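You operate a simulated robot arm through the tools that you are given. There is no shell and no other tool.

The job below is to be done with a simulated robot arm. You get a single attempt, and the scene is never put back.

Task
Set both heat dials to 50, the time dial to 5 and the speed knob to fast.

It is judged by the outcome, as a careful person would: the job done as asked, and still so three seconds after it is handed in. It fails if anything else is knocked over, pushed out of place, dropped, spilled or broken.

Robot
A 7-joint arm with a fingered hand, fixed in place. Base frame: the origin is on the floor under the middle of its stand, x ahead of it, y to its left, z up; the work surface is at about z = 0.86. Lengths are in m, angles in degrees, forces in N, time in s.
With the tool pointing down near the work surface it reaches from about 0.36 to 0.7 m from the base axis. Its first joint turns from -69.0 to 172.0 degrees. Payload 3.2 kg.
Tool frame: the origin (TCP) lies between the finger pads and is the grasp point; the fingertips stand 0.026 m ahead of it; z points along the fingers, y is the line along which they close. The gripper opens to 0.088 m; its body begins 0.03 m behind the TCP. The gripper is a hand of 5 fingers: y runs from the thumb to the fingers, the wrist lies at [-0.016, -0.108, -0.172] in the tool frame, and closing takes about 1.5 s.
Orientation is that of the tool frame in the base frame, as a unit quaternion [w, x, y, z]. With the fingers straight down and the wrist toward the robot, the tool's x, y and z point along [0, 1, 0], [1, 0, 0] and [0, 0, -1] of the base frame.

Tools
- The arm moves only by the tool play_rows. Its argument "series" is a list of rows, each an object (a shift or turn left out is 0, a gripper value left out holds the last) with "offset": the shift along the tool's x, y, z in m, a list of three; "rot": the turn, a rotation vector about the tool's x, y, z in degrees, a list of three. In form: [{"offset": [x, y, z], "rot": [rx, ry, rz]}, ...]. A call has 1 to 20 rows; each row shifts and turns the commanded pose from where the row before left it, along the tool's axes as they then stand. "fingers" is the closure in counts, from 0 (fully open) to 255 (shut), set as the call begins (left out, the last holds). A row lasts 0.2 s, in which the tool goes at most 0.05 m and 8.6 degrees; a call with a longer step from one row to the next is refused whole, and so is a gripper value outside its range. Where a pose cannot be reached the arm comes as near as it can. A force on the tool above 40 N (or 10 N above the force at the start of the call, whichever is more), or a blocked arm, ends the call early, and 0.2 s more pass. Each finger travels about 0.072 m/s and halts on what it meets, pressing with about 27 N; the grip force reading is that of the motor and also rises with nothing between the fingers. The clock runs only during rows and for 0.2 s after the last one: add rows that do not move to give the fingers time. The reply holds the time, the measured pose of the TCP, the force on the tool along the base axes, the opening and the grip force, in the units named above and with some noise, with the torque about the TCP (base axes, N m) and any sound that the robot's microphone picked up.
- Cameras (640 x 400 px; columns grow to the right, rows downward): "scene" is fixed at [0.3989, 0.6497, 1.8756]; the picture's right is [-0.99, -0.14, 0.00], its down [-0.09, 0.59, -0.80] and it looks along [0.11, -0.79, -0.60] (base axes); focal length 312 px, centre (320, 200). "wrist" rides on the gripper at [0.067, -0.098, -0.117] in the tool frame; the picture's right is [-0.71, 0.33, -0.62], its down [-0.65, -0.65, 0.39] and it looks along [-0.28, 0.68, 0.68] (tool axes); focal length 234 px, centre (320, 200). There is no depth. A picture from a camera that has moved, and an enlarged one, comes with that camera's place and axes in the base frame and with its lens.
- grab_frame(camera): a new picture of that camera. No time passes.
- raise_lower(by): slides the trunk up (or, below 0, down) by that many m; the arm rides with it, the base frame stays. It gives what a move gives, with no picture.
- curl_fingers(index, middle, ring, little, thumb_bend, thumb_turn): sets how far each is bent, from 0 (flat) to 100 (curled in); at 30 the hand is open as for a grip, at 70 the pads meet at the TCP. One left out holds its place. A second passes; each finger stops where it meets its share of the squeeze, and holds until it gets a number again. A gripper value or a shape takes the hand back. It gives what a move gives, with no picture; readings hold the bend of each and the force on index, middle, ring, little, thumb and palm. thumb_turn goes from beside the hand (0) to across from the fingers (100), as for a grip.
- grasp_type(shape): the hand has 5 fingers and takes this shape, open, in about a second: jaw (thumb against the fingers, like two jaws); tri (thumb and two fingers); tip (a fingertip pinch); poke (one finger out to press); point (the index stretched); flat (the hand flat); cup (the hand cupped); fist (a fist). The gripper value then closes the fingers along that shape, each until it touches; the sizes above hold for jaw. It gives what a move gives, with no picture.
- zoom(camera, box): a new picture of the part [left, top, right, bottom] of that camera's present view, enlarged. No time passes.
- close_job(): hands the job in; it is judged then, once.

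Nothing tells you positions but the pictures and the camera data. Unless the task says otherwise, let go and move clear before handing in.

The tools are called after "Call:" as a command line: name --argument value ..., lists and objects as JSON in quotes. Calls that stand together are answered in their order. play_rows: Moves the arm, as the interface text tells. Its arguments: {"type":"object","properties":{"series":{"type":"array"},"fingers":{"type":"number"}},"required":["series"]} The other tools are called the same way: raise_lower (by) moves the trunk up or down; grasp_type (shape) gives the hand a shape; curl_fingers (index, middle, ring, little, thumb_bend, thumb_turn) moves the fingers one by one; grab_frame (camera) takes a picture; zoom (camera, box) takes an enlarged picture of a part of a camera's view; close_job () hands the job in.

At the start:

```text
t: 0.0
tool_pos: [0.2634, -0.3682, 1.3895]
ee_rot: [-0.001, 0.708, 0.707, -0.001]
force: [0.0, 0.1, 0.2]
wrist_torque: [-0.01, 0.02, -0.03]
width: 0.0879
finger_force: 0.0
shape: jaw
bend: [30.0, 30.0, 30.0, 30.0, 30.0, 97.0]
finger forces: [0.0, 0.1, 0.1, 0.0, 0.0, 0.0]
trunk travel left (down, up): [-0.775, 0.065]
```

scene: 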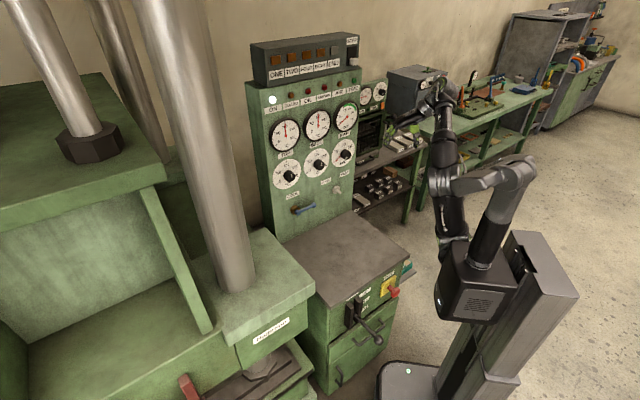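
wrist: 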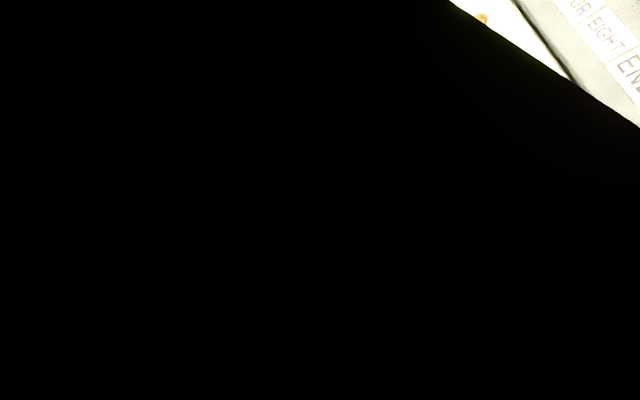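

I see a green control panel with gauges and dials, standing ahead of the robot. I'll look more closely at the panel first to find the dials and the speed knob.

Call:
zoom --camera "scene" --box '[240, 80, 400, 180]'

Call:
zoom --camera "scene" --box '[260, 140, 380, 215]'

Call:
zoom --camera "scene" --box '[320, 250, 440, 325]'

Call:
zoom --camera "scene" --box '[240, 30, 400, 130]'

```text
4.00 times, centred on (320, 130) of scene
camera zoom: at [0.3989, 0.6497, 1.8756], right [-0.99, -0.14, 0.0], down [-0.09, 0.59, -0.8], along [0.11, -0.79, -0.6], focal length 1249 px, centre (320, 480)
```

zoom: 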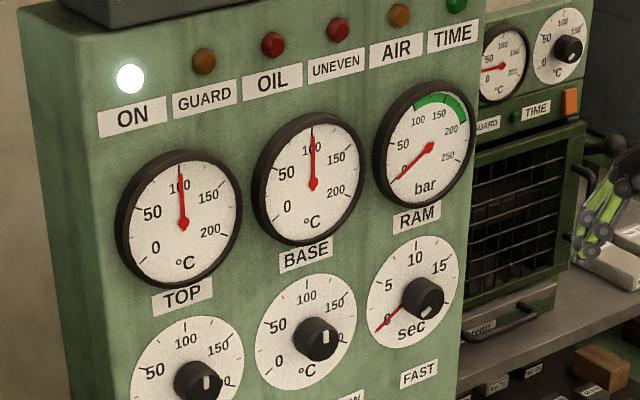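

```text
5.33 times, centred on (320, 178) of scene
camera zoom: at [0.3989, 0.6497, 1.8756], right [-0.99, -0.14, 0.0], down [-0.09, 0.59, -0.8], along [0.11, -0.79, -0.6], focal length 1665 px, centre (320, 320)
```

zoom: 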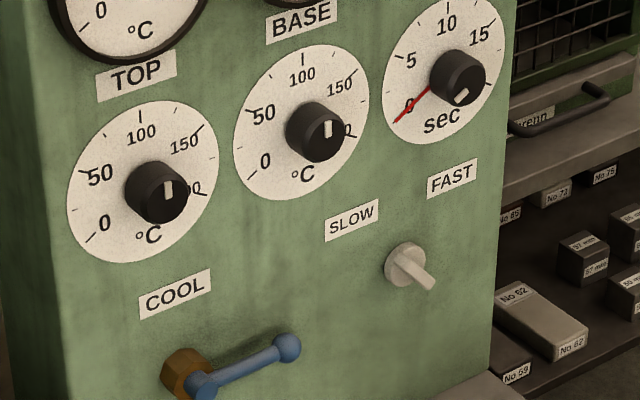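

```text
5.33 times, centred on (380, 288) of scene
camera zoom: at [0.3989, 0.6497, 1.8756], right [-0.99, -0.14, 0.0], down [-0.09, 0.59, -0.8], along [0.11, -0.79, -0.6], focal length 1665 px, centre (0, -267)
```

zoom: 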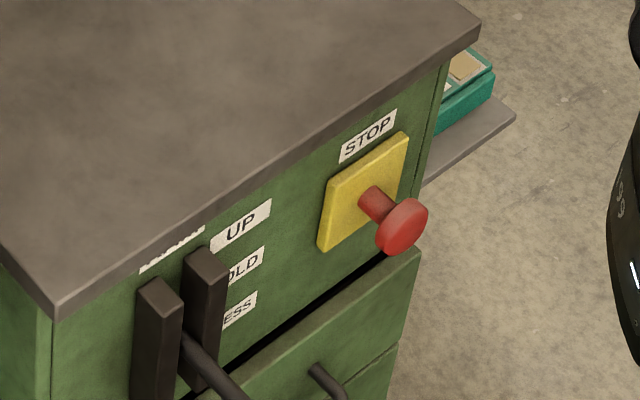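

```text
4.00 times, centred on (320, 80) of scene
camera zoom: at [0.3989, 0.6497, 1.8756], right [-0.99, -0.14, 0.0], down [-0.09, 0.59, -0.8], along [0.11, -0.79, -0.6], focal length 1249 px, centre (320, 680)
```

zoom: 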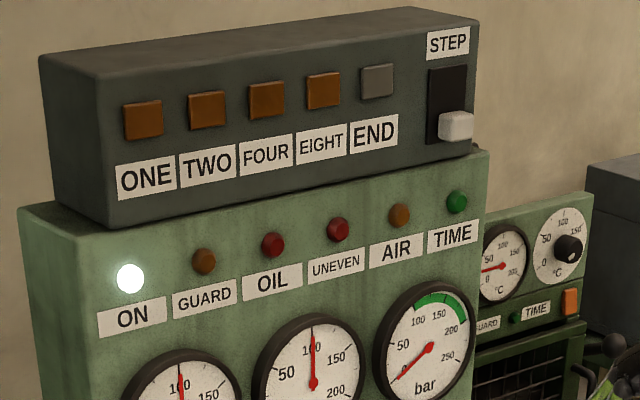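

The panel has TOP and BASE heat dials (both near 100 now), a seconds dial at about 0, and a speed selector below it. I estimate the panel faces the robot at about 45° to the right, roughly 0.74 m away, with the knobs near z ≈ 1.2. I'll turn the hand to face it in steps.

Call:
play_rows --series '[{"rot": [0, 0, 7.5]}, {"rot": [0, 0, 7.5]}, {"rot": [0, 0, 7.5]}, {"rot": [0, 0, 7.5]}, {"rot": [0, 0, 7.5]}, {"rot": [0, 0, 7.5]}]'

```text
t: 1.4
tool_pos: [0.2631, -0.3689, 1.3893]
ee_rot: [0.0, 0.924, 0.382, 0.0]
force: [0.1, -0.5, 0.6]
wrist_torque: [-0.03, 0.04, 0.02]
width: 0.0881
finger_force: 0.1
shape: jaw
bend: [30.0, 30.0, 30.0, 30.0, 30.0, 97.0]
finger forces: [0.0, 0.0, 0.0, 0.0, 0.1, 0.1]
trunk travel left (down, up): [-0.775, 0.065]
```

The yaw worked as expected, and the hand now has its y axis toward the panel. Next I'll pitch it so the fingers point at the panel.

Call:
play_rows --series '[{"rot": [-7.5, 0, 0]}, {"rot": [-7.5, 0, 0]}, {"rot": [-7.5, 0, 0]}, {"rot": [-7.5, 0, 0]}, {"rot": [-7.5, 0, 0]}, {"rot": [-7.5, 0, 0]}]'

Call:
grab_frame --camera "scene"

Call:
grab_frame --camera "wrist"

```text
t: 2.8
tool_pos: [0.2651, -0.391, 1.3939]
ee_rot: [0.354, 0.853, 0.354, 0.147]
force: [0.9, -0.5, -1.0]
wrist_torque: [-0.02, -0.01, -0.01]
width: 0.0877
finger_force: 0.1
shape: jaw
bend: [30.0, 30.0, 30.0, 30.0, 30.0, 97.0]
finger forces: [0.0, 0.0, 0.0, 0.1, 0.1, 0.1]
out of reach, approached as far as the arm can: row 5, 6
trunk travel left (down, up): [-0.775, 0.065]
```

```text
taken
```

scene: 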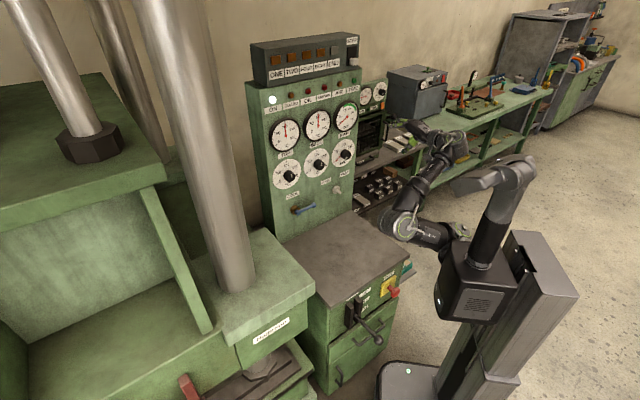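

```text
taken
camera wrist: at [0.2026, -0.2373, 1.4067], right [-0.65, -0.35, 0.68], down [-0.59, -0.33, -0.74], along [0.48, -0.88, 0.0], focal length 234 px, centre (320, 200)
```

wrist: 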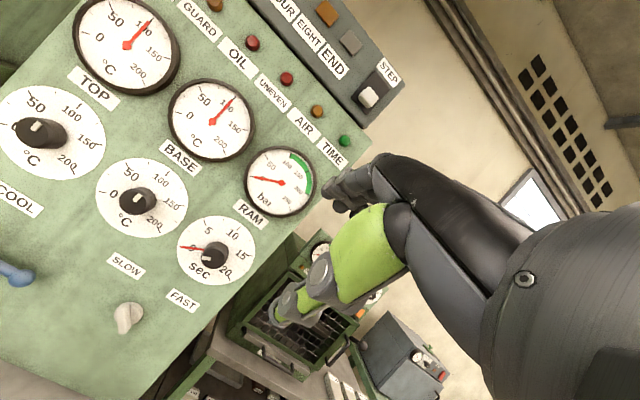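

I have a clear view of the panel through the wrist camera. Triangulating both views puts the dial centres at about TOP (0.674, -0.361), BASE (0.570, -0.462) and TIME (0.464, -0.559), all at z ≈ 1.22. I'll zoom in to read the pointers.

Call:
zoom --camera "wrist" --box '[0, 70, 160, 170]'

Call:
zoom --camera "wrist" --box '[80, 150, 240, 250]'

Call:
zoom --camera "wrist" --box '[90, 240, 250, 340]'

```text
4.00 times, centred on (80, 120) of wrist
camera zoom: at [0.2026, -0.2373, 1.4067], right [-0.65, -0.35, 0.68], down [-0.59, -0.33, -0.74], along [0.48, -0.88, 0.0], focal length 937 px, centre (1280, 520)
```

zoom: 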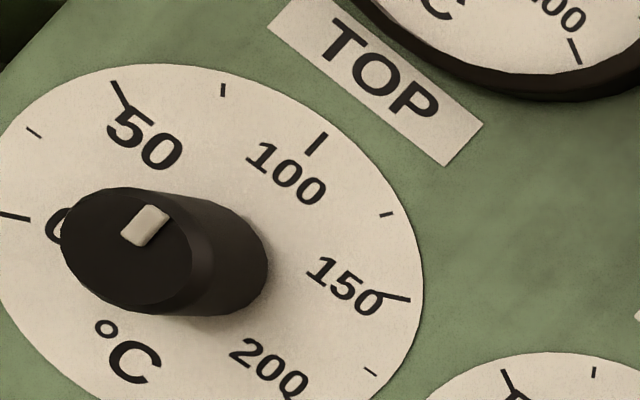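

```text
4.00 times, centred on (160, 200) of wrist
camera zoom: at [0.2026, -0.2373, 1.4067], right [-0.65, -0.35, 0.68], down [-0.59, -0.33, -0.74], along [0.48, -0.88, 0.0], focal length 937 px, centre (960, 200)
```

zoom: 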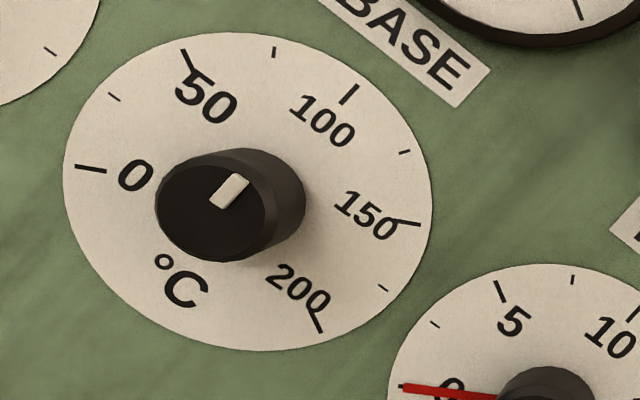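

```text
4.00 times, centred on (170, 290) of wrist
camera zoom: at [0.2026, -0.2373, 1.4067], right [-0.65, -0.35, 0.68], down [-0.59, -0.33, -0.74], along [0.48, -0.88, 0.0], focal length 937 px, centre (920, -160)
```

zoom: 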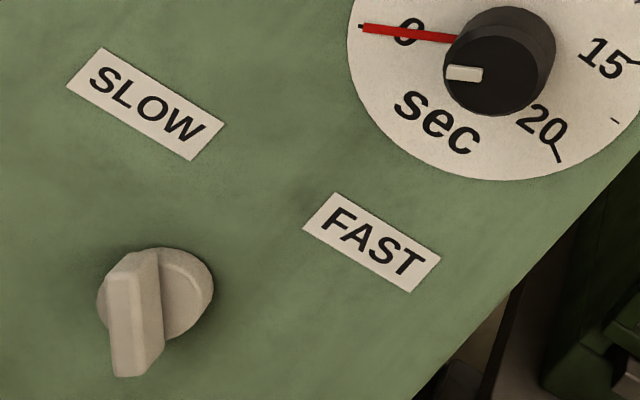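

Both heat dials read 100 and the time dial reads 0. The speed knob's bar is still unclear, so I'll get a better view of it later. I'll lower the trunk so the hand reaches dial height, then finish the pitch a little closer to the panel.

Call:
raise_lower --by -0.12

```text
t: 4.3
tool_pos: [0.2641, -0.3898, 1.2738]
ee_rot: [0.353, 0.854, 0.354, 0.147]
force: [0.4, 0.5, -0.6]
wrist_torque: [-0.01, -0.04, 0.02]
width: 0.0878
finger_force: 0.0
shape: jaw
bend: [30.0, 30.0, 30.0, 30.0, 30.0, 97.0]
finger forces: [0.0, 0.0, 0.0, 0.0, 0.1, 0.1]
trunk travel left (down, up): [-0.655, 0.185]
```

The hand is now at z 1.27, about 0.27 m from the panel. I'll move forward 6 cm and finish pitching it to horizontal.

Call:
play_rows --series '[{"offset": [0, 0.0141, 0.0141]}, {"offset": [0, 0.0141, 0.0141]}, {"offset": [0, 0.0141, 0.0141]}, {"rot": [-7.5, 0, 0]}, {"rot": [-7.5, 0, 0]}, {"rot": [-7.5, 0, 0]}, {"rot": [-7.5, 0, 0]}, {"rot": [-7.5, 0, 0]}, {"rot": [-7.5, 0, 0]}]'

Call:
grab_frame --camera "scene"

Call:
grab_frame --camera "wrist"

```text
t: 6.3
tool_pos: [0.3071, -0.4342, 1.273]
ee_rot: [0.653, 0.653, 0.27, 0.27]
force: [-0.2, 0.5, -0.1]
wrist_torque: [-0.03, 0.01, 0.0]
width: 0.088
finger_force: 0.0
shape: jaw
bend: [30.0, 30.0, 30.0, 30.0, 30.0, 97.0]
finger forces: [0.0, 0.0, 0.0, 0.0, 0.1, 0.0]
trunk travel left (down, up): [-0.655, 0.185]
```

```text
taken
```

scene: 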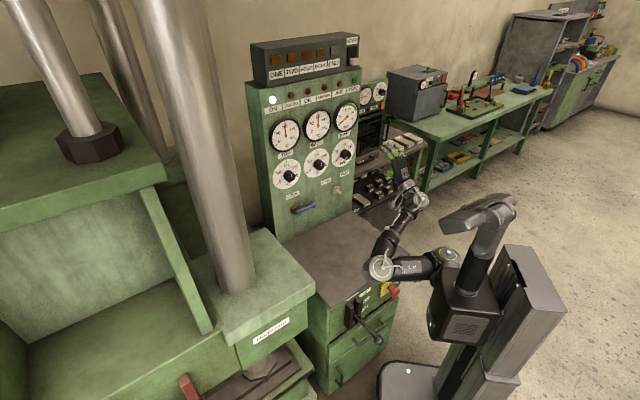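

```text
taken
camera wrist: at [0.2692, -0.304, 1.1752], right [-0.94, -0.06, 0.33], down [-0.18, -0.73, -0.65], along [0.28, -0.68, 0.68], focal length 234 px, centre (320, 200)
```

wrist: 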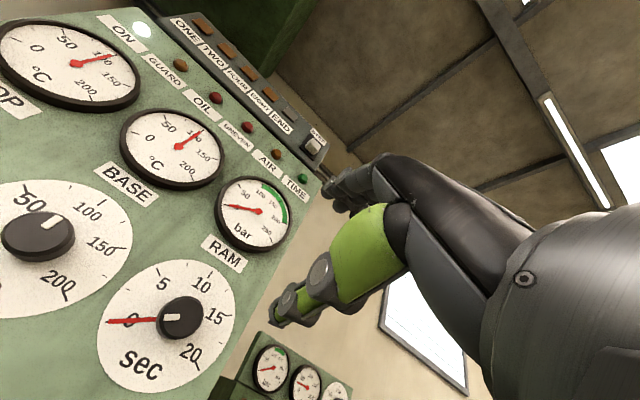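

The hand now points straight at the panel, and the wrist camera looks upward past the fingers. I'll zoom in to refine the dial positions.

Call:
zoom --camera "wrist" --box '[80, 250, 240, 400]'

Call:
zoom --camera "wrist" --box '[0, 170, 160, 320]'

Call:
zoom --camera "scene" --box '[270, 140, 430, 240]'

```text
2.67 times, centred on (160, 325) of wrist
camera zoom: at [0.2692, -0.304, 1.1752], right [-0.94, -0.06, 0.33], down [-0.18, -0.73, -0.65], along [0.28, -0.68, 0.68], focal length 624 px, centre (747, -133)
```

zoom: 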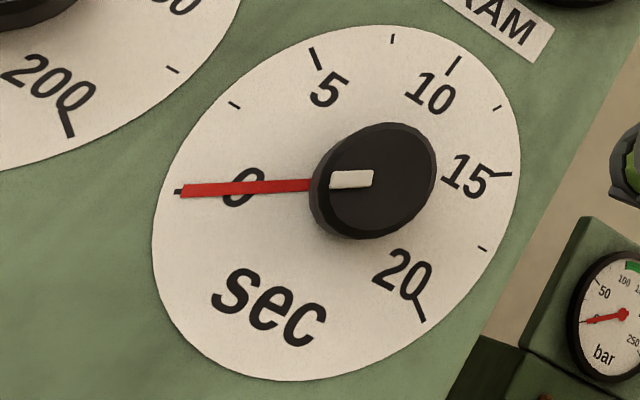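

```text
2.67 times, centred on (80, 245) of wrist
camera zoom: at [0.2692, -0.304, 1.1752], right [-0.94, -0.06, 0.33], down [-0.18, -0.73, -0.65], along [0.28, -0.68, 0.68], focal length 624 px, centre (960, 80)
```

zoom: 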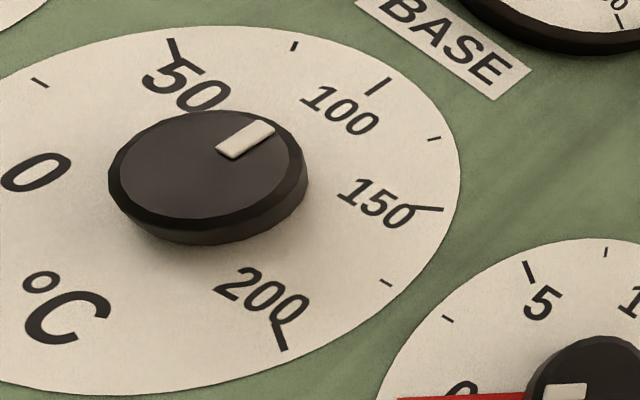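

```text
4.00 times, centred on (350, 190) of scene
camera zoom: at [0.3989, 0.6497, 1.8756], right [-0.99, -0.14, 0.0], down [-0.09, 0.59, -0.8], along [0.11, -0.79, -0.6], focal length 1249 px, centre (200, 240)
```

zoom: 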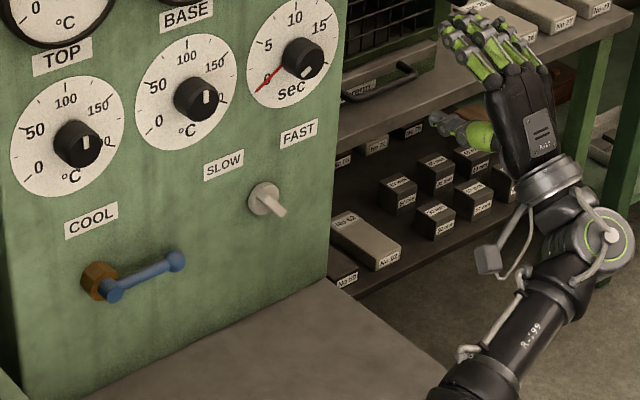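

I place the TIME knob at u ≈ -0.07 along the panel and z ≈ 1.22, with the dial face about 0.73 m out. I'll move in front of it at a standoff and check the roll range before touching anything.

Call:
play_rows --series '[{"offset": [0.0215, -0.015, 0.02]}, {"offset": [0, -0.02, 0.02]}, {"offset": [0, -0.018, 0.02]}, {"offset": [0, 0, 0.02]}, {"offset": [0, 0, 0]}]'

Call:
grab_frame --camera "wrist"

Call:
zoom --camera "scene" --box '[270, 120, 430, 220]'

```text
t: 7.5
tool_pos: [0.3794, -0.4742, 1.2195]
ee_rot: [0.653, 0.653, 0.272, 0.272]
force: [-0.5, 0.7, 0.1]
wrist_torque: [-0.02, 0.0, -0.02]
width: 0.0878
finger_force: 0.0
shape: jaw
bend: [30.0, 30.0, 30.0, 30.0, 30.0, 97.0]
finger forces: [0.1, 0.1, 0.0, 0.1, 0.1, 0.0]
trunk travel left (down, up): [-0.655, 0.185]
```

```text
taken
camera wrist: at [0.3413, -0.3446, 1.1222], right [-0.94, -0.06, 0.33], down [-0.18, -0.73, -0.65], along [0.28, -0.68, 0.68], focal length 234 px, centre (320, 200)
```

wrist: 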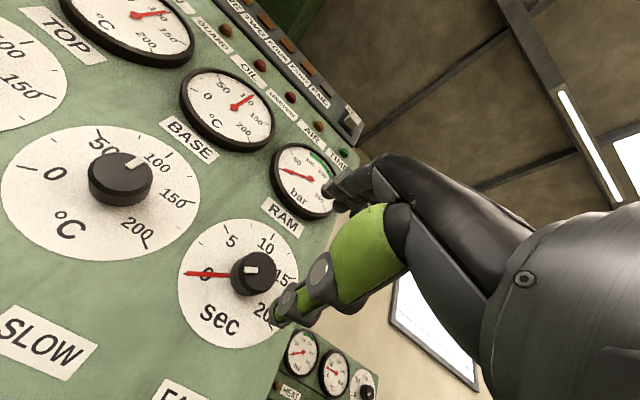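

```text
4.00 times, centred on (350, 170) of scene
camera zoom: at [0.3989, 0.6497, 1.8756], right [-0.99, -0.14, 0.0], down [-0.09, 0.59, -0.8], along [0.11, -0.79, -0.6], focal length 1249 px, centre (200, 320)
```

zoom: 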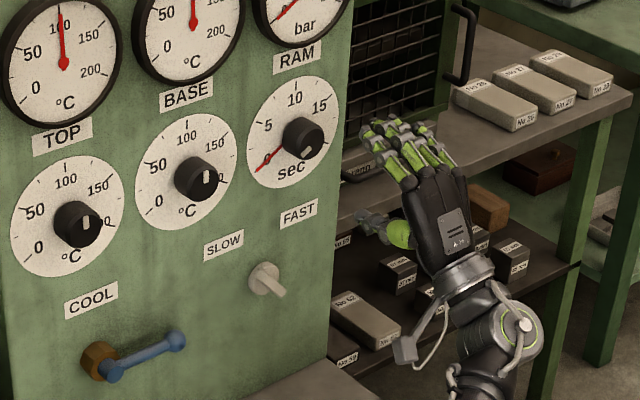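

Comparing the views suggests the dial face is a bit deeper (about 0.737) and the TIME knob is at u ≈ -0.07, z ≈ 1.215. Before approaching, I'll check the roll range at this standoff, starting with -34°.

Call:
play_rows --series '[{"offset": [-0.003, -0.005, 0], "rot": [0, 0, -8.5]}, {"rot": [0, 0, -8.5]}, {"rot": [0, 0, -8.5]}, {"rot": [0, 0, -8.5]}, {"rot": [0, 0, 0]}]'

Call:
grab_frame --camera "wrist"

```text
t: 8.7
tool_pos: [0.3768, -0.4766, 1.2159]
ee_rot: [0.704, 0.545, 0.451, 0.069]
force: [0.2, -0.4, -0.3]
wrist_torque: [-0.03, 0.01, 0.02]
width: 0.088
finger_force: 0.0
shape: jaw
bend: [30.0, 30.0, 30.0, 30.0, 30.0, 97.0]
finger forces: [0.0, 0.0, 0.0, 0.0, 0.0, 0.1]
trunk travel left (down, up): [-0.655, 0.185]
```

```text
taken
camera wrist: at [0.2924, -0.394, 1.0969], right [-0.72, 0.16, 0.67], down [-0.36, -0.91, -0.18], along [0.59, -0.37, 0.72], focal length 234 px, centre (320, 200)
```

wrist: 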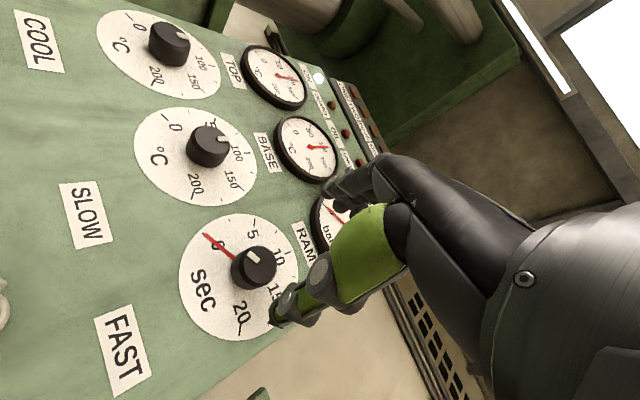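

At -34° roll the arm reaches fine. Triangulating with the wrist camera alone puts the TIME knob at u ≈ -0.068, z ≈ 1.213, with the cap at depth ≈ 0.72 and the face at ≈ 0.742. Next I'll sweep to +34° and back to make sure the full stroke is reachable.

Call:
play_rows --series '[{"rot": [0, 0, 8.5]}, {"rot": [0, 0, 8.5]}, {"rot": [0, 0, 8.5]}, {"rot": [0, 0, 8.5]}, {"rot": [0, 0, 8.5]}, {"rot": [0, 0, 8.5]}, {"rot": [0, 0, 8.5]}, {"rot": [0, 0, 8.5]}, {"rot": [0, 0, 0]}]'

Call:
grab_frame --camera "wrist"

Call:
zoom --camera "scene" --box '[270, 120, 430, 220]'

```text
t: 10.7
tool_pos: [0.3769, -0.4779, 1.2151]
ee_rot: [0.544, 0.704, 0.068, 0.452]
force: [-0.5, 1.1, -0.1]
wrist_torque: [-0.05, 0.01, -0.01]
width: 0.0879
finger_force: 0.0
shape: jaw
bend: [30.0, 30.0, 30.0, 30.0, 30.0, 97.0]
finger forces: [0.1, 0.0, 0.0, 0.0, 0.1, 0.0]
trunk travel left (down, up): [-0.655, 0.185]
```

```text
taken
camera wrist: at [0.3698, -0.316, 1.1722], right [-0.99, -0.11, -0.12], down [0.16, -0.4, -0.9], along [0.05, -0.91, 0.41], focal length 234 px, centre (320, 200)
```

wrist: 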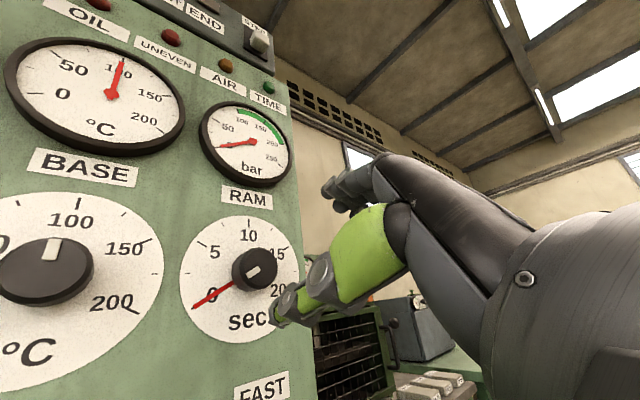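

```text
4.00 times, centred on (350, 170) of scene
camera zoom: at [0.3989, 0.6497, 1.8756], right [-0.99, -0.14, 0.0], down [-0.09, 0.59, -0.8], along [0.11, -0.79, -0.6], focal length 1249 px, centre (200, 320)
```

zoom: 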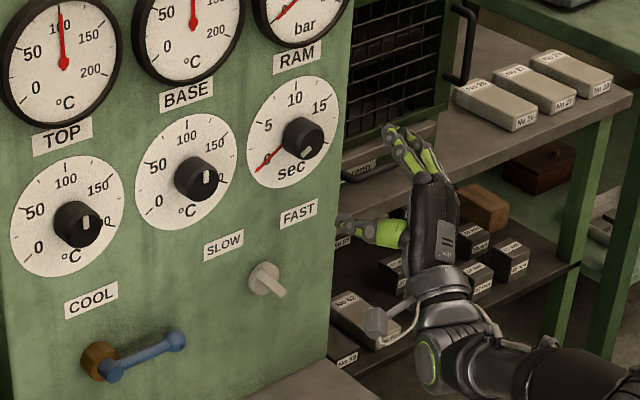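

The TIME knob stays on the tool axis throughout the roll, so I'm aligned within about 2 mm. I'll roll back to -34° and approach to just short of the knob.

Call:
play_rows --series '[{"rot": [0, 0, -8.5]}, {"rot": [0, 0, -8.5]}, {"rot": [0, 0, -8.5]}, {"rot": [0, 0, -8.5]}, {"rot": [0, 0, -8.5]}, {"rot": [0, 0, -8.5]}, {"rot": [0, 0, -8.5]}, {"rot": [0, 0, -8.5]}, {"offset": [0, 0, 0.02]}, {"offset": [0, 0, 0.02]}, {"offset": [0, 0, 0.02]}, {"rot": [0, 0, 0]}]'

Call:
grab_frame --camera "wrist"

Call:
zoom --camera "scene" --box '[270, 120, 430, 220]'

```text
t: 13.3
tool_pos: [0.4183, -0.5193, 1.2155]
ee_rot: [0.704, 0.545, 0.451, 0.068]
force: [-0.7, -0.6, -0.1]
wrist_torque: [-0.01, -0.01, -0.02]
width: 0.0879
finger_force: 0.1
shape: jaw
bend: [30.0, 30.0, 30.0, 30.0, 30.0, 97.0]
finger forces: [0.0, 0.0, 0.0, 0.1, 0.1, 0.1]
trunk travel left (down, up): [-0.655, 0.185]
```

```text
taken
camera wrist: at [0.3345, -0.4358, 1.097], right [-0.73, 0.16, 0.67], down [-0.36, -0.91, -0.18], along [0.58, -0.37, 0.72], focal length 234 px, centre (320, 200)
```

wrist: 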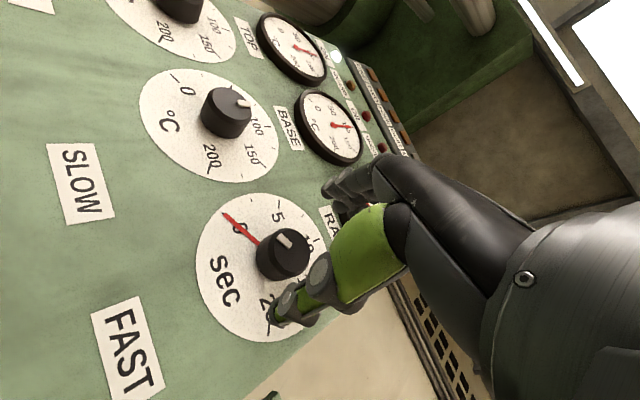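

```text
4.00 times, centred on (350, 170) of scene
camera zoom: at [0.3989, 0.6497, 1.8756], right [-0.99, -0.14, 0.0], down [-0.09, 0.59, -0.8], along [0.11, -0.79, -0.6], focal length 1249 px, centre (200, 320)
```

zoom: 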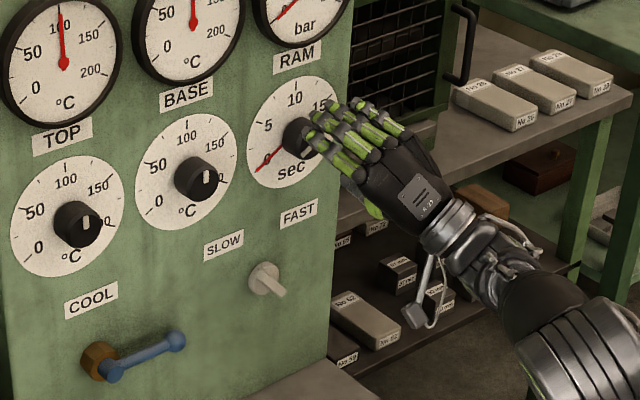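

The hand is 6 cm short of the knob cap and well centred. I'll advance 5 cm so the fingers straddle the knob.

Call:
play_rows --series '[{"offset": [0, 0, 0.015]}, {"offset": [0, 0, 0.015]}, {"offset": [0, 0, 0.01]}, {"offset": [0, 0, 0.01]}, {"rot": [0, 0, 0]}]'

Call:
grab_frame --camera "wrist"

Call:
zoom --camera "scene" --box '[300, 110, 400, 180]'

```text
t: 14.5
tool_pos: [0.4542, -0.5545, 1.2162]
ee_rot: [0.703, 0.546, 0.45, 0.069]
force: [0.1, -0.6, 0.4]
wrist_torque: [0.04, 0.01, -0.02]
width: 0.088
finger_force: 0.0
shape: jaw
bend: [30.0, 30.0, 30.0, 30.0, 30.0, 97.0]
finger forces: [0.1, 0.1, 0.0, 0.0, 0.0, 0.0]
trunk travel left (down, up): [-0.655, 0.185]
```

```text
taken
camera wrist: at [0.3703, -0.4713, 1.0964], right [-0.73, 0.16, 0.67], down [-0.36, -0.91, -0.18], along [0.58, -0.37, 0.72], focal length 234 px, centre (320, 200)
```

wrist: 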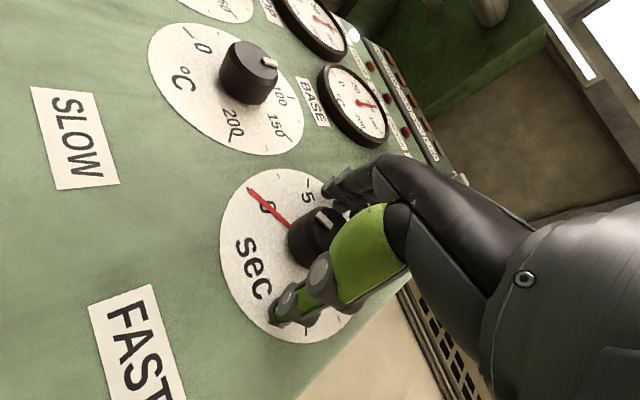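

```text
5.71 times, centred on (350, 145) of scene
camera zoom: at [0.3989, 0.6497, 1.8756], right [-0.99, -0.14, 0.0], down [-0.09, 0.59, -0.8], along [0.11, -0.79, -0.6], focal length 1784 px, centre (149, 514)
```

zoom: 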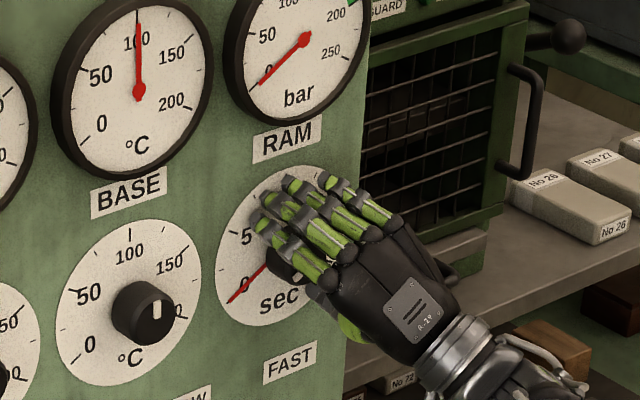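

The fingers now straddle the knob with its cap about 14 mm ahead of the TCP. I'll go 6 mm deeper and then close moderately.

Call:
play_rows --series '[{"offset": [0, 0, 0.006]}, {"rot": [0, 0, 0]}]'

Call:
play_rows --series '[{"rot": [0, 0, 0]}, {"rot": [0, 0, 0]}, {"rot": [0, 0, 0]}, {"rot": [0, 0, 0]}, {"rot": [0, 0, 0]}, {"rot": [0, 0, 0]}, {"rot": [0, 0, 0]}]' --fingers 150

Call:
grab_frame --camera "wrist"

Call:
zoom --camera "scene" --box '[300, 110, 400, 180]'

```text
t: 15.1
tool_pos: [0.4546, -0.5559, 1.2175]
ee_rot: [0.705, 0.545, 0.449, 0.067]
force: [-11.8, 11.3, -5.7]
wrist_torque: [-0.52, -0.46, 0.3]
width: 0.0872
finger_force: 0.1
shape: jaw
bend: [30.0, 30.0, 30.0, 30.0, 30.0, 97.0]
finger forces: [0.1, 16.0, 0.0, 0.0, 0.5, 0.1]
trunk travel left (down, up): [-0.655, 0.185]
```

```text
t: 16.7
tool_pos: [0.4547, -0.5538, 1.2195]
ee_rot: [0.706, 0.544, 0.448, 0.068]
force: [-11.2, 12.9, 3.7]
wrist_torque: [0.58, 0.34, -0.37]
width: 0.0398
finger_force: 27.2
shape: jaw
bend: [58.0, 48.0, 72.0, 62.0, 0.0, 100.0]
finger forces: [26.9, 0.0, 0.0, 0.0, 40.9, 0.0]
trunk travel left (down, up): [-0.655, 0.185]
```

```text
taken
camera wrist: at [0.3711, -0.4713, 1.1003], right [-0.73, 0.16, 0.67], down [-0.36, -0.92, -0.18], along [0.58, -0.37, 0.72], focal length 234 px, centre (320, 200)
```

wrist: 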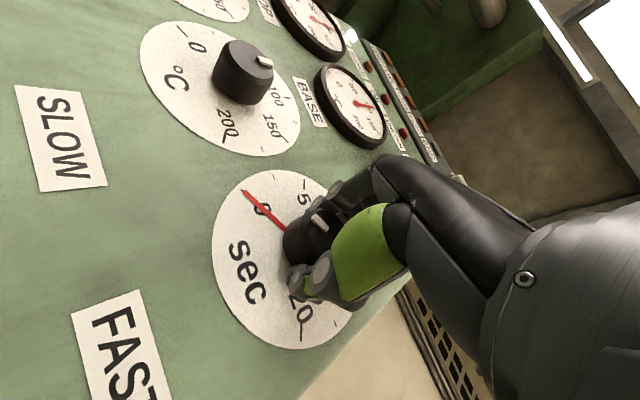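

```text
5.71 times, centred on (350, 145) of scene
camera zoom: at [0.3989, 0.6497, 1.8756], right [-0.99, -0.14, 0.0], down [-0.09, 0.59, -0.8], along [0.11, -0.79, -0.6], focal length 1784 px, centre (149, 514)
```

zoom: 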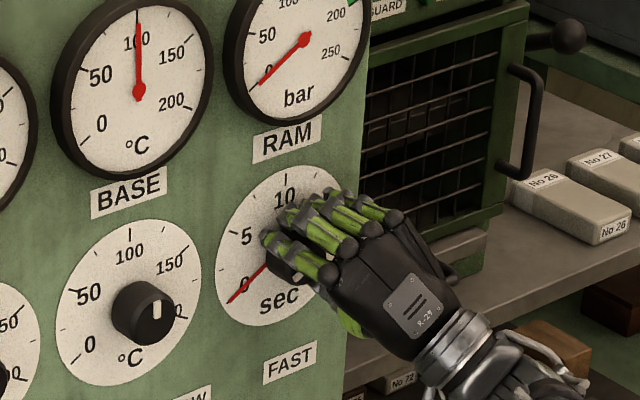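

The index and thumb have the knob, and a middle fingertip is lightly touching the panel. I'll back off 4 mm to relieve that and start turning clockwise.

Call:
play_rows --series '[{"offset": [0, 0, -0.004]}, {"rot": [0, 0, 4.25]}, {"rot": [0, 0, 4.25]}, {"rot": [0, 0, 4.25]}, {"rot": [0, 0, 4.25]}, {"rot": [0, 0, 4.25]}, {"rot": [0, 0, 4.25]}, {"rot": [0, 0, 4.25]}, {"rot": [0, 0, 4.25]}]'

Call:
grab_frame --camera "wrist"

Call:
zoom --camera "scene" --box '[300, 110, 400, 180]'

```text
t: 18.7
tool_pos: [0.4546, -0.5537, 1.2174]
ee_rot: [0.653, 0.653, 0.271, 0.272]
force: [0.9, -0.1, 10.6]
wrist_torque: [-0.08, -0.04, -0.01]
width: 0.0379
finger_force: 27.2
shape: jaw
bend: [57.0, 47.0, 72.0, 62.0, 4.0, 100.0]
finger forces: [29.3, 1.3, 0.1, 0.0, 21.0, 0.0]
trunk travel left (down, up): [-0.655, 0.185]
```

```text
taken
camera wrist: at [0.4173, -0.4244, 1.119], right [-0.94, -0.06, 0.33], down [-0.18, -0.73, -0.65], along [0.28, -0.68, 0.68], focal length 234 px, centre (320, 200)
```

wrist: 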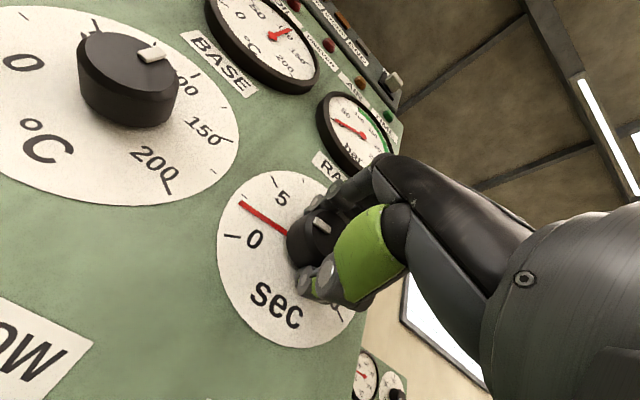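

```text
5.71 times, centred on (350, 145) of scene
camera zoom: at [0.3989, 0.6497, 1.8756], right [-0.99, -0.14, 0.0], down [-0.09, 0.59, -0.8], along [0.11, -0.79, -0.6], focal length 1784 px, centre (149, 514)
```

zoom: 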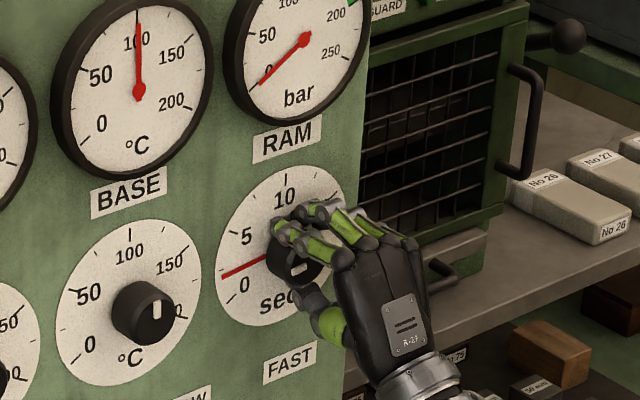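

The knob turns with the grip, and the red hand has moved to around 2. I'll continue turning.

Call:
play_rows --series '[{"rot": [0, 0, 4.25]}, {"rot": [0, 0, 4.25]}, {"rot": [0, 0, 4.25]}, {"rot": [0, 0, 4.25]}, {"rot": [0, 0, 4.25]}, {"rot": [0, 0, 4.25]}, {"rot": [0, 0, 4.25]}, {"rot": [0, 0, 4.25]}, {"rot": [0, 0, 0]}]'

Call:
grab_frame --camera "wrist"

Call:
zoom --camera "wrist" --box '[190, 140, 350, 240]'

Call:
zoom --camera "scene" --box '[300, 110, 400, 180]'

```text
t: 20.7
tool_pos: [0.4548, -0.5547, 1.2165]
ee_rot: [0.545, 0.704, 0.068, 0.45]
force: [-3.7, 2.0, 3.3]
wrist_torque: [-0.02, 0.07, -0.02]
width: 0.0377
finger_force: 26.8
shape: jaw
bend: [58.0, 47.0, 72.0, 62.0, 5.0, 100.0]
finger forces: [26.3, 0.8, 0.0, 0.0, 24.6, 0.1]
trunk travel left (down, up): [-0.655, 0.185]
```

```text
taken
camera wrist: at [0.4467, -0.3949, 1.1728], right [-0.99, -0.11, -0.12], down [0.16, -0.4, -0.91], along [0.05, -0.91, 0.41], focal length 234 px, centre (320, 200)
```

wrist: 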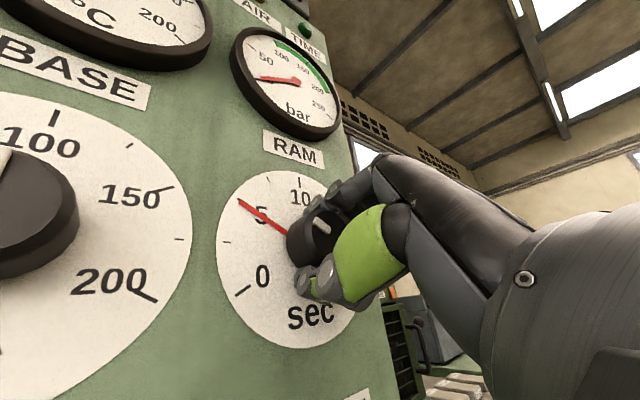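

```text
4.00 times, centred on (270, 190) of wrist
camera zoom: at [0.4467, -0.3949, 1.1728], right [-0.99, -0.11, -0.12], down [0.16, -0.4, -0.91], along [0.05, -0.91, 0.41], focal length 937 px, centre (520, 240)
```

zoom: 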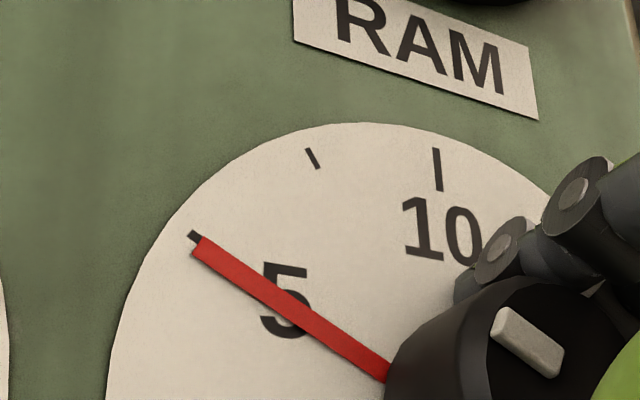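

```text
5.71 times, centred on (350, 145) of scene
camera zoom: at [0.3989, 0.6497, 1.8756], right [-0.99, -0.14, 0.0], down [-0.09, 0.59, -0.8], along [0.11, -0.79, -0.6], focal length 1784 px, centre (149, 514)
```

zoom: 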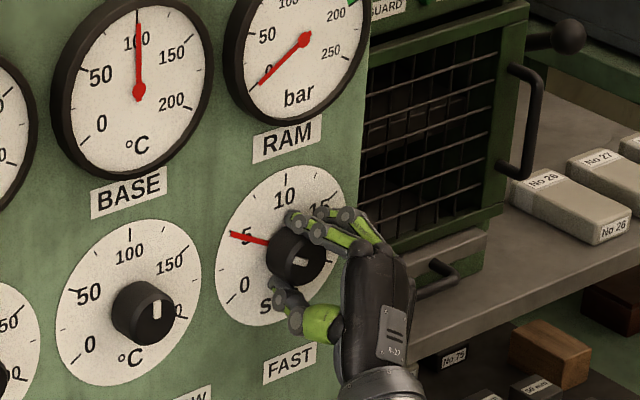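

The red hand sits almost exactly on the 5 tick, maybe a degree or so short. I'll add a small nudge, open the hand and back away to inspect it.

Call:
play_rows --series '[{"rot": [0, 0, 1.5]}, {"rot": [0, 0, 0]}]'

Call:
play_rows --series '[{"rot": [0, 0, 0]}, {"rot": [0, 0, 0]}, {"rot": [0, 0, 0]}, {"rot": [0, 0, 0]}, {"rot": [0, 0, 0]}, {"rot": [0, 0, 0]}, {"rot": [0, 0, 0]}, {"offset": [0, 0, -0.01]}, {"offset": [0, 0, -0.02]}, {"offset": [0, 0, -0.02]}, {"offset": [0, 0, -0.03]}, {"offset": [0, 0, -0.03]}, {"rot": [0, 0, 0]}]' --fingers 0

Call:
grab_frame --camera "wrist"

Call:
zoom --camera "wrist" --box '[170, 200, 330, 350]'

Call:
zoom --camera "scene" --box '[310, 130, 380, 175]'

```text
t: 21.3
tool_pos: [0.4536, -0.5545, 1.2168]
ee_rot: [0.539, 0.704, 0.059, 0.458]
force: [-4.4, 1.6, 2.1]
wrist_torque: [0.03, 0.11, -0.01]
width: 0.0375
finger_force: 27.0
shape: jaw
bend: [58.0, 47.0, 72.0, 62.0, 5.0, 100.0]
finger forces: [25.4, 0.7, 0.1, 0.1, 25.8, 0.0]
trunk travel left (down, up): [-0.655, 0.185]
```

```text
t: 24.1
tool_pos: [0.3764, -0.4795, 1.2151]
ee_rot: [0.539, 0.705, 0.059, 0.458]
force: [-0.4, 0.1, -0.3]
wrist_torque: [-0.05, -0.03, 0.01]
width: 0.0877
finger_force: 0.0
shape: jaw
bend: [30.0, 30.0, 30.0, 30.0, 30.0, 97.0]
finger forces: [0.0, 0.0, 0.1, 0.0, 0.0, 0.0]
trunk travel left (down, up): [-0.655, 0.185]
```

```text
taken
camera wrist: at [0.371, -0.3182, 1.1742], right [-0.98, -0.1, -0.14], down [0.17, -0.38, -0.91], along [0.04, -0.92, 0.39], focal length 234 px, centre (320, 200)
```

wrist: 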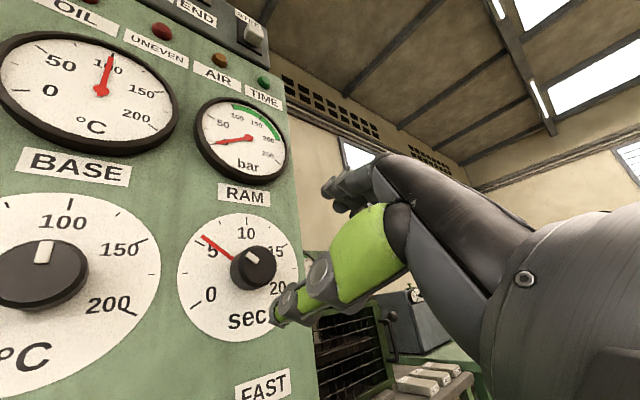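

```text
2.67 times, centred on (250, 275) of wrist
camera zoom: at [0.371, -0.3182, 1.1742], right [-0.98, -0.1, -0.14], down [0.17, -0.38, -0.91], along [0.04, -0.92, 0.39], focal length 624 px, centre (507, 0)
```

zoom: 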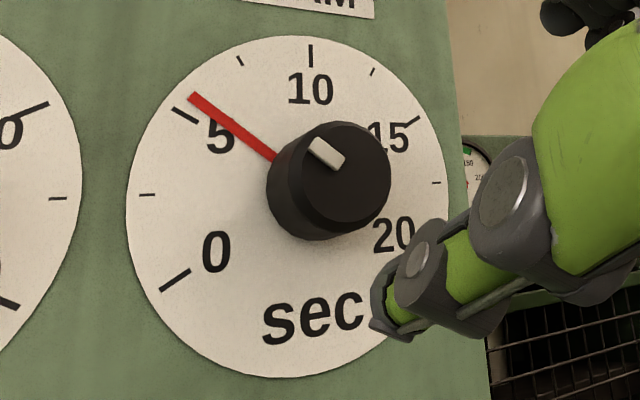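

```text
8.89 times, centred on (345, 152) of scene
camera zoom: at [0.3989, 0.6497, 1.8756], right [-0.99, -0.14, 0.0], down [-0.09, 0.59, -0.8], along [0.11, -0.79, -0.6], focal length 2775 px, centre (98, 622)
```

zoom: 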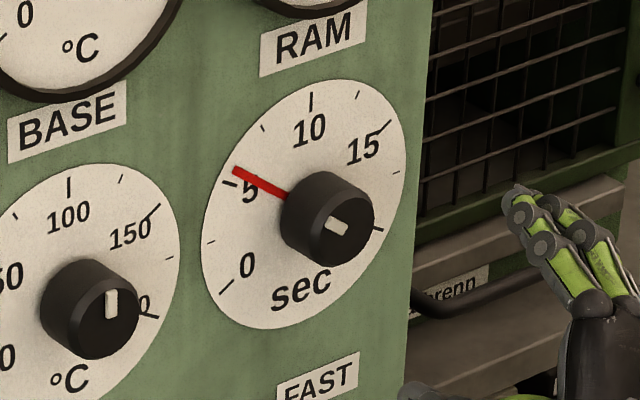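

After release the red hand moved slightly past 5, to about 5.4, so opening the hand dragged it a few degrees. I'll re-grip the knob, turn it back a little and release more gently.

Call:
play_rows --series '[{"offset": [0.0016, -0.0012, 0.02]}, {"offset": [0, 0, 0.03]}, {"offset": [0, 0, 0.03]}, {"offset": [0, 0, 0.015]}, {"offset": [0, 0, 0.013]}, {"rot": [0, 0, 0]}]'

Call:
zoom --camera "wrist" --box '[190, 140, 350, 240]'

Call:
play_rows --series '[{"rot": [0, 0, 0]}, {"rot": [0, 0, 0]}, {"rot": [0, 0, 0]}, {"rot": [0, 0, 0]}, {"rot": [0, 0, 0]}, {"rot": [0, 0, 0]}, {"rot": [0, 0, 0]}]' --fingers 150

Call:
zoom --camera "wrist" --box '[190, 140, 350, 240]'

```text
t: 25.5
tool_pos: [0.4564, -0.555, 1.215]
ee_rot: [0.539, 0.705, 0.06, 0.458]
force: [-1.0, 1.1, -0.6]
wrist_torque: [-0.03, 0.01, -0.1]
width: 0.0875
finger_force: 0.1
shape: jaw
bend: [30.0, 30.0, 30.0, 30.0, 30.0, 97.0]
finger forces: [0.1, 1.4, 0.1, 0.0, 0.1, 0.1]
trunk travel left (down, up): [-0.655, 0.185]
```

```text
4.00 times, centred on (270, 190) of wrist
camera zoom: at [0.4494, -0.3929, 1.1742], right [-0.98, -0.1, -0.14], down [0.17, -0.38, -0.91], along [0.04, -0.92, 0.39], focal length 937 px, centre (520, 240)
```

zoom: 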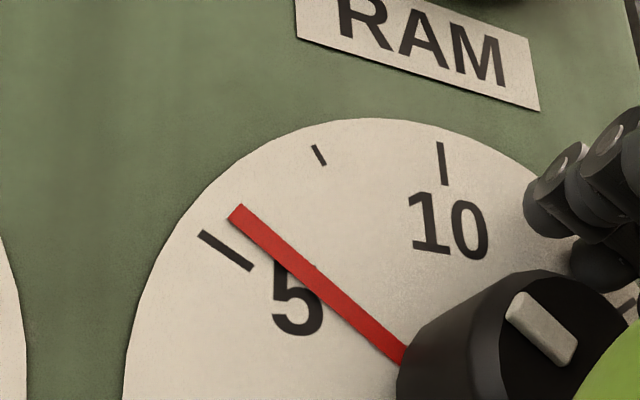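

```text
t: 27.1
tool_pos: [0.4551, -0.5528, 1.2167]
ee_rot: [0.539, 0.704, 0.06, 0.459]
force: [0.9, 1.0, 5.8]
wrist_torque: [0.05, -0.01, 0.05]
width: 0.0379
finger_force: 26.9
shape: jaw
bend: [57.0, 45.0, 73.0, 60.0, 36.0, 100.0]
finger forces: [25.2, 1.3, 0.1, 0.0, 22.0, 0.0]
trunk travel left (down, up): [-0.655, 0.185]
```

```text
4.00 times, centred on (270, 190) of wrist
camera zoom: at [0.4492, -0.3916, 1.1751], right [-0.98, -0.1, -0.14], down [0.17, -0.38, -0.91], along [0.04, -0.92, 0.39], focal length 937 px, centre (520, 240)
```

zoom: 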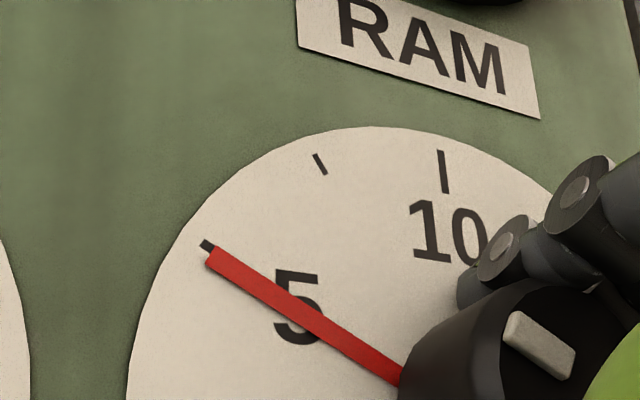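

Closing pulled the hand back to 5, so opening adds about +6°. I'll pre-compensate by turning back about 5° before releasing.

Call:
play_rows --series '[{"rot": [0, 0, -2.5]}, {"rot": [0, 0, -2.5]}, {"rot": [0, 0, 0]}]'

Call:
zoom --camera "wrist" --box '[190, 140, 350, 240]'

Call:
play_rows --series '[{"rot": [0, 0, 0]}, {"rot": [0, 0, 0]}, {"rot": [0, 0, 0]}, {"rot": [0, 0, 0]}, {"rot": [0, 0, 0]}, {"rot": [0, 0, 0]}, {"rot": [0, 0, 0]}]' --fingers 0

Call:
zoom --camera "wrist" --box '[190, 140, 350, 240]'

```text
t: 27.9
tool_pos: [0.4558, -0.5529, 1.2163]
ee_rot: [0.559, 0.701, 0.088, 0.433]
force: [2.0, -0.8, 7.0]
wrist_torque: [0.05, 0.0, 0.04]
width: 0.0382
finger_force: 26.3
shape: jaw
bend: [57.0, 45.0, 73.0, 60.0, 36.0, 100.0]
finger forces: [26.8, 1.2, 0.1, 0.0, 21.8, 0.0]
trunk travel left (down, up): [-0.655, 0.185]
```

```text
4.00 times, centred on (270, 190) of wrist
camera zoom: at [0.4464, -0.3943, 1.1653], right [-0.99, -0.11, -0.07], down [0.12, -0.44, -0.89], along [0.07, -0.89, 0.45], focal length 937 px, centre (520, 240)
```

zoom: 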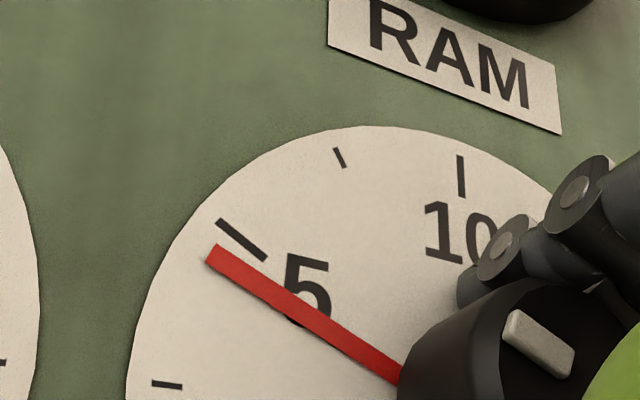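

```text
t: 29.5
tool_pos: [0.4556, -0.5542, 1.2154]
ee_rot: [0.559, 0.702, 0.089, 0.433]
force: [0.9, 0.2, 0.1]
wrist_torque: [-0.02, -0.03, 0.01]
width: 0.0875
finger_force: 0.0
shape: jaw
bend: [30.0, 30.0, 30.0, 30.0, 30.0, 97.0]
finger forces: [0.0, 0.0, 0.0, 0.0, 0.0, 0.0]
trunk travel left (down, up): [-0.655, 0.185]
```

```text
4.00 times, centred on (270, 190) of wrist
camera zoom: at [0.4465, -0.3952, 1.1647], right [-0.99, -0.11, -0.07], down [0.11, -0.44, -0.89], along [0.07, -0.89, 0.44], focal length 937 px, centre (520, 240)
```

zoom: 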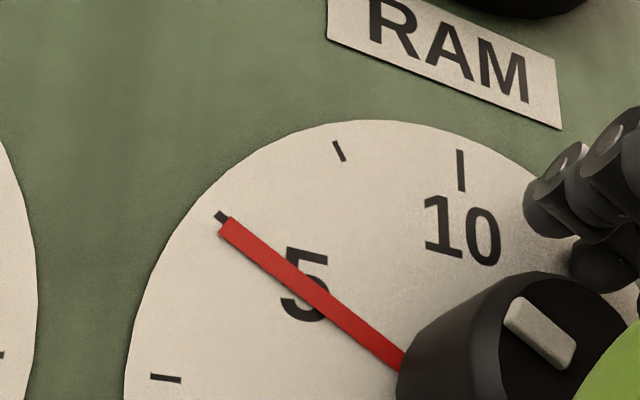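

With the hand open, the red hand now lines up with the 5 tick. I'll retreat and verify from a distance.

Call:
play_rows --series '[{"offset": [0, 0, -0.01]}, {"offset": [0, 0, -0.02]}, {"offset": [0, 0, -0.02]}, {"offset": [0, 0, -0.03]}, {"offset": [0, 0, -0.03]}, {"rot": [0, 0, 0]}]'

Call:
zoom --camera "wrist" --box '[170, 200, 330, 350]'

Call:
zoom --camera "scene" --box '[310, 130, 380, 175]'

```text
t: 30.9
tool_pos: [0.3766, -0.4758, 1.2147]
ee_rot: [0.559, 0.702, 0.089, 0.433]
force: [0.7, -0.1, 0.0]
wrist_torque: [0.01, 0.0, 0.01]
width: 0.0878
finger_force: 0.0
shape: jaw
bend: [30.0, 30.0, 30.0, 30.0, 30.0, 97.0]
finger forces: [0.0, 0.0, 0.1, 0.0, 0.0, 0.0]
trunk travel left (down, up): [-0.655, 0.185]
```

```text
2.67 times, centred on (250, 275) of wrist
camera zoom: at [0.3683, -0.318, 1.1651], right [-0.99, -0.11, -0.07], down [0.11, -0.43, -0.89], along [0.07, -0.89, 0.44], focal length 624 px, centre (507, 0)
```

zoom: 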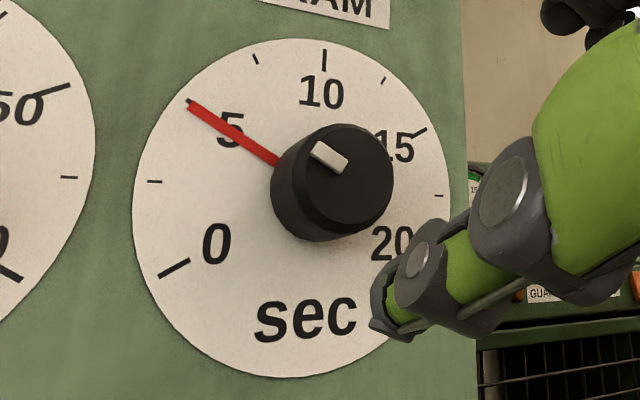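

```text
8.89 times, centred on (345, 152) of scene
camera zoom: at [0.3989, 0.6497, 1.8756], right [-0.99, -0.14, 0.0], down [-0.09, 0.59, -0.8], along [0.11, -0.79, -0.6], focal length 2775 px, centre (98, 622)
```

zoom: 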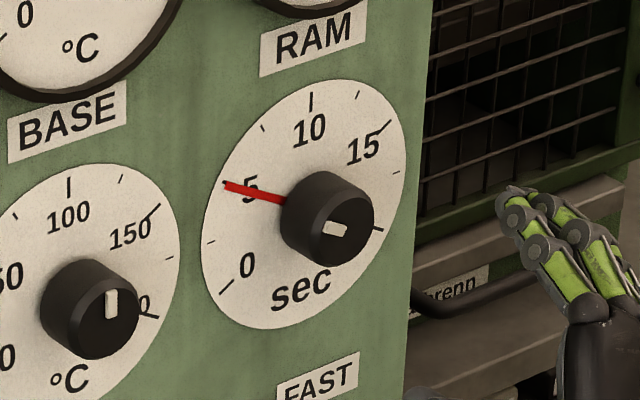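

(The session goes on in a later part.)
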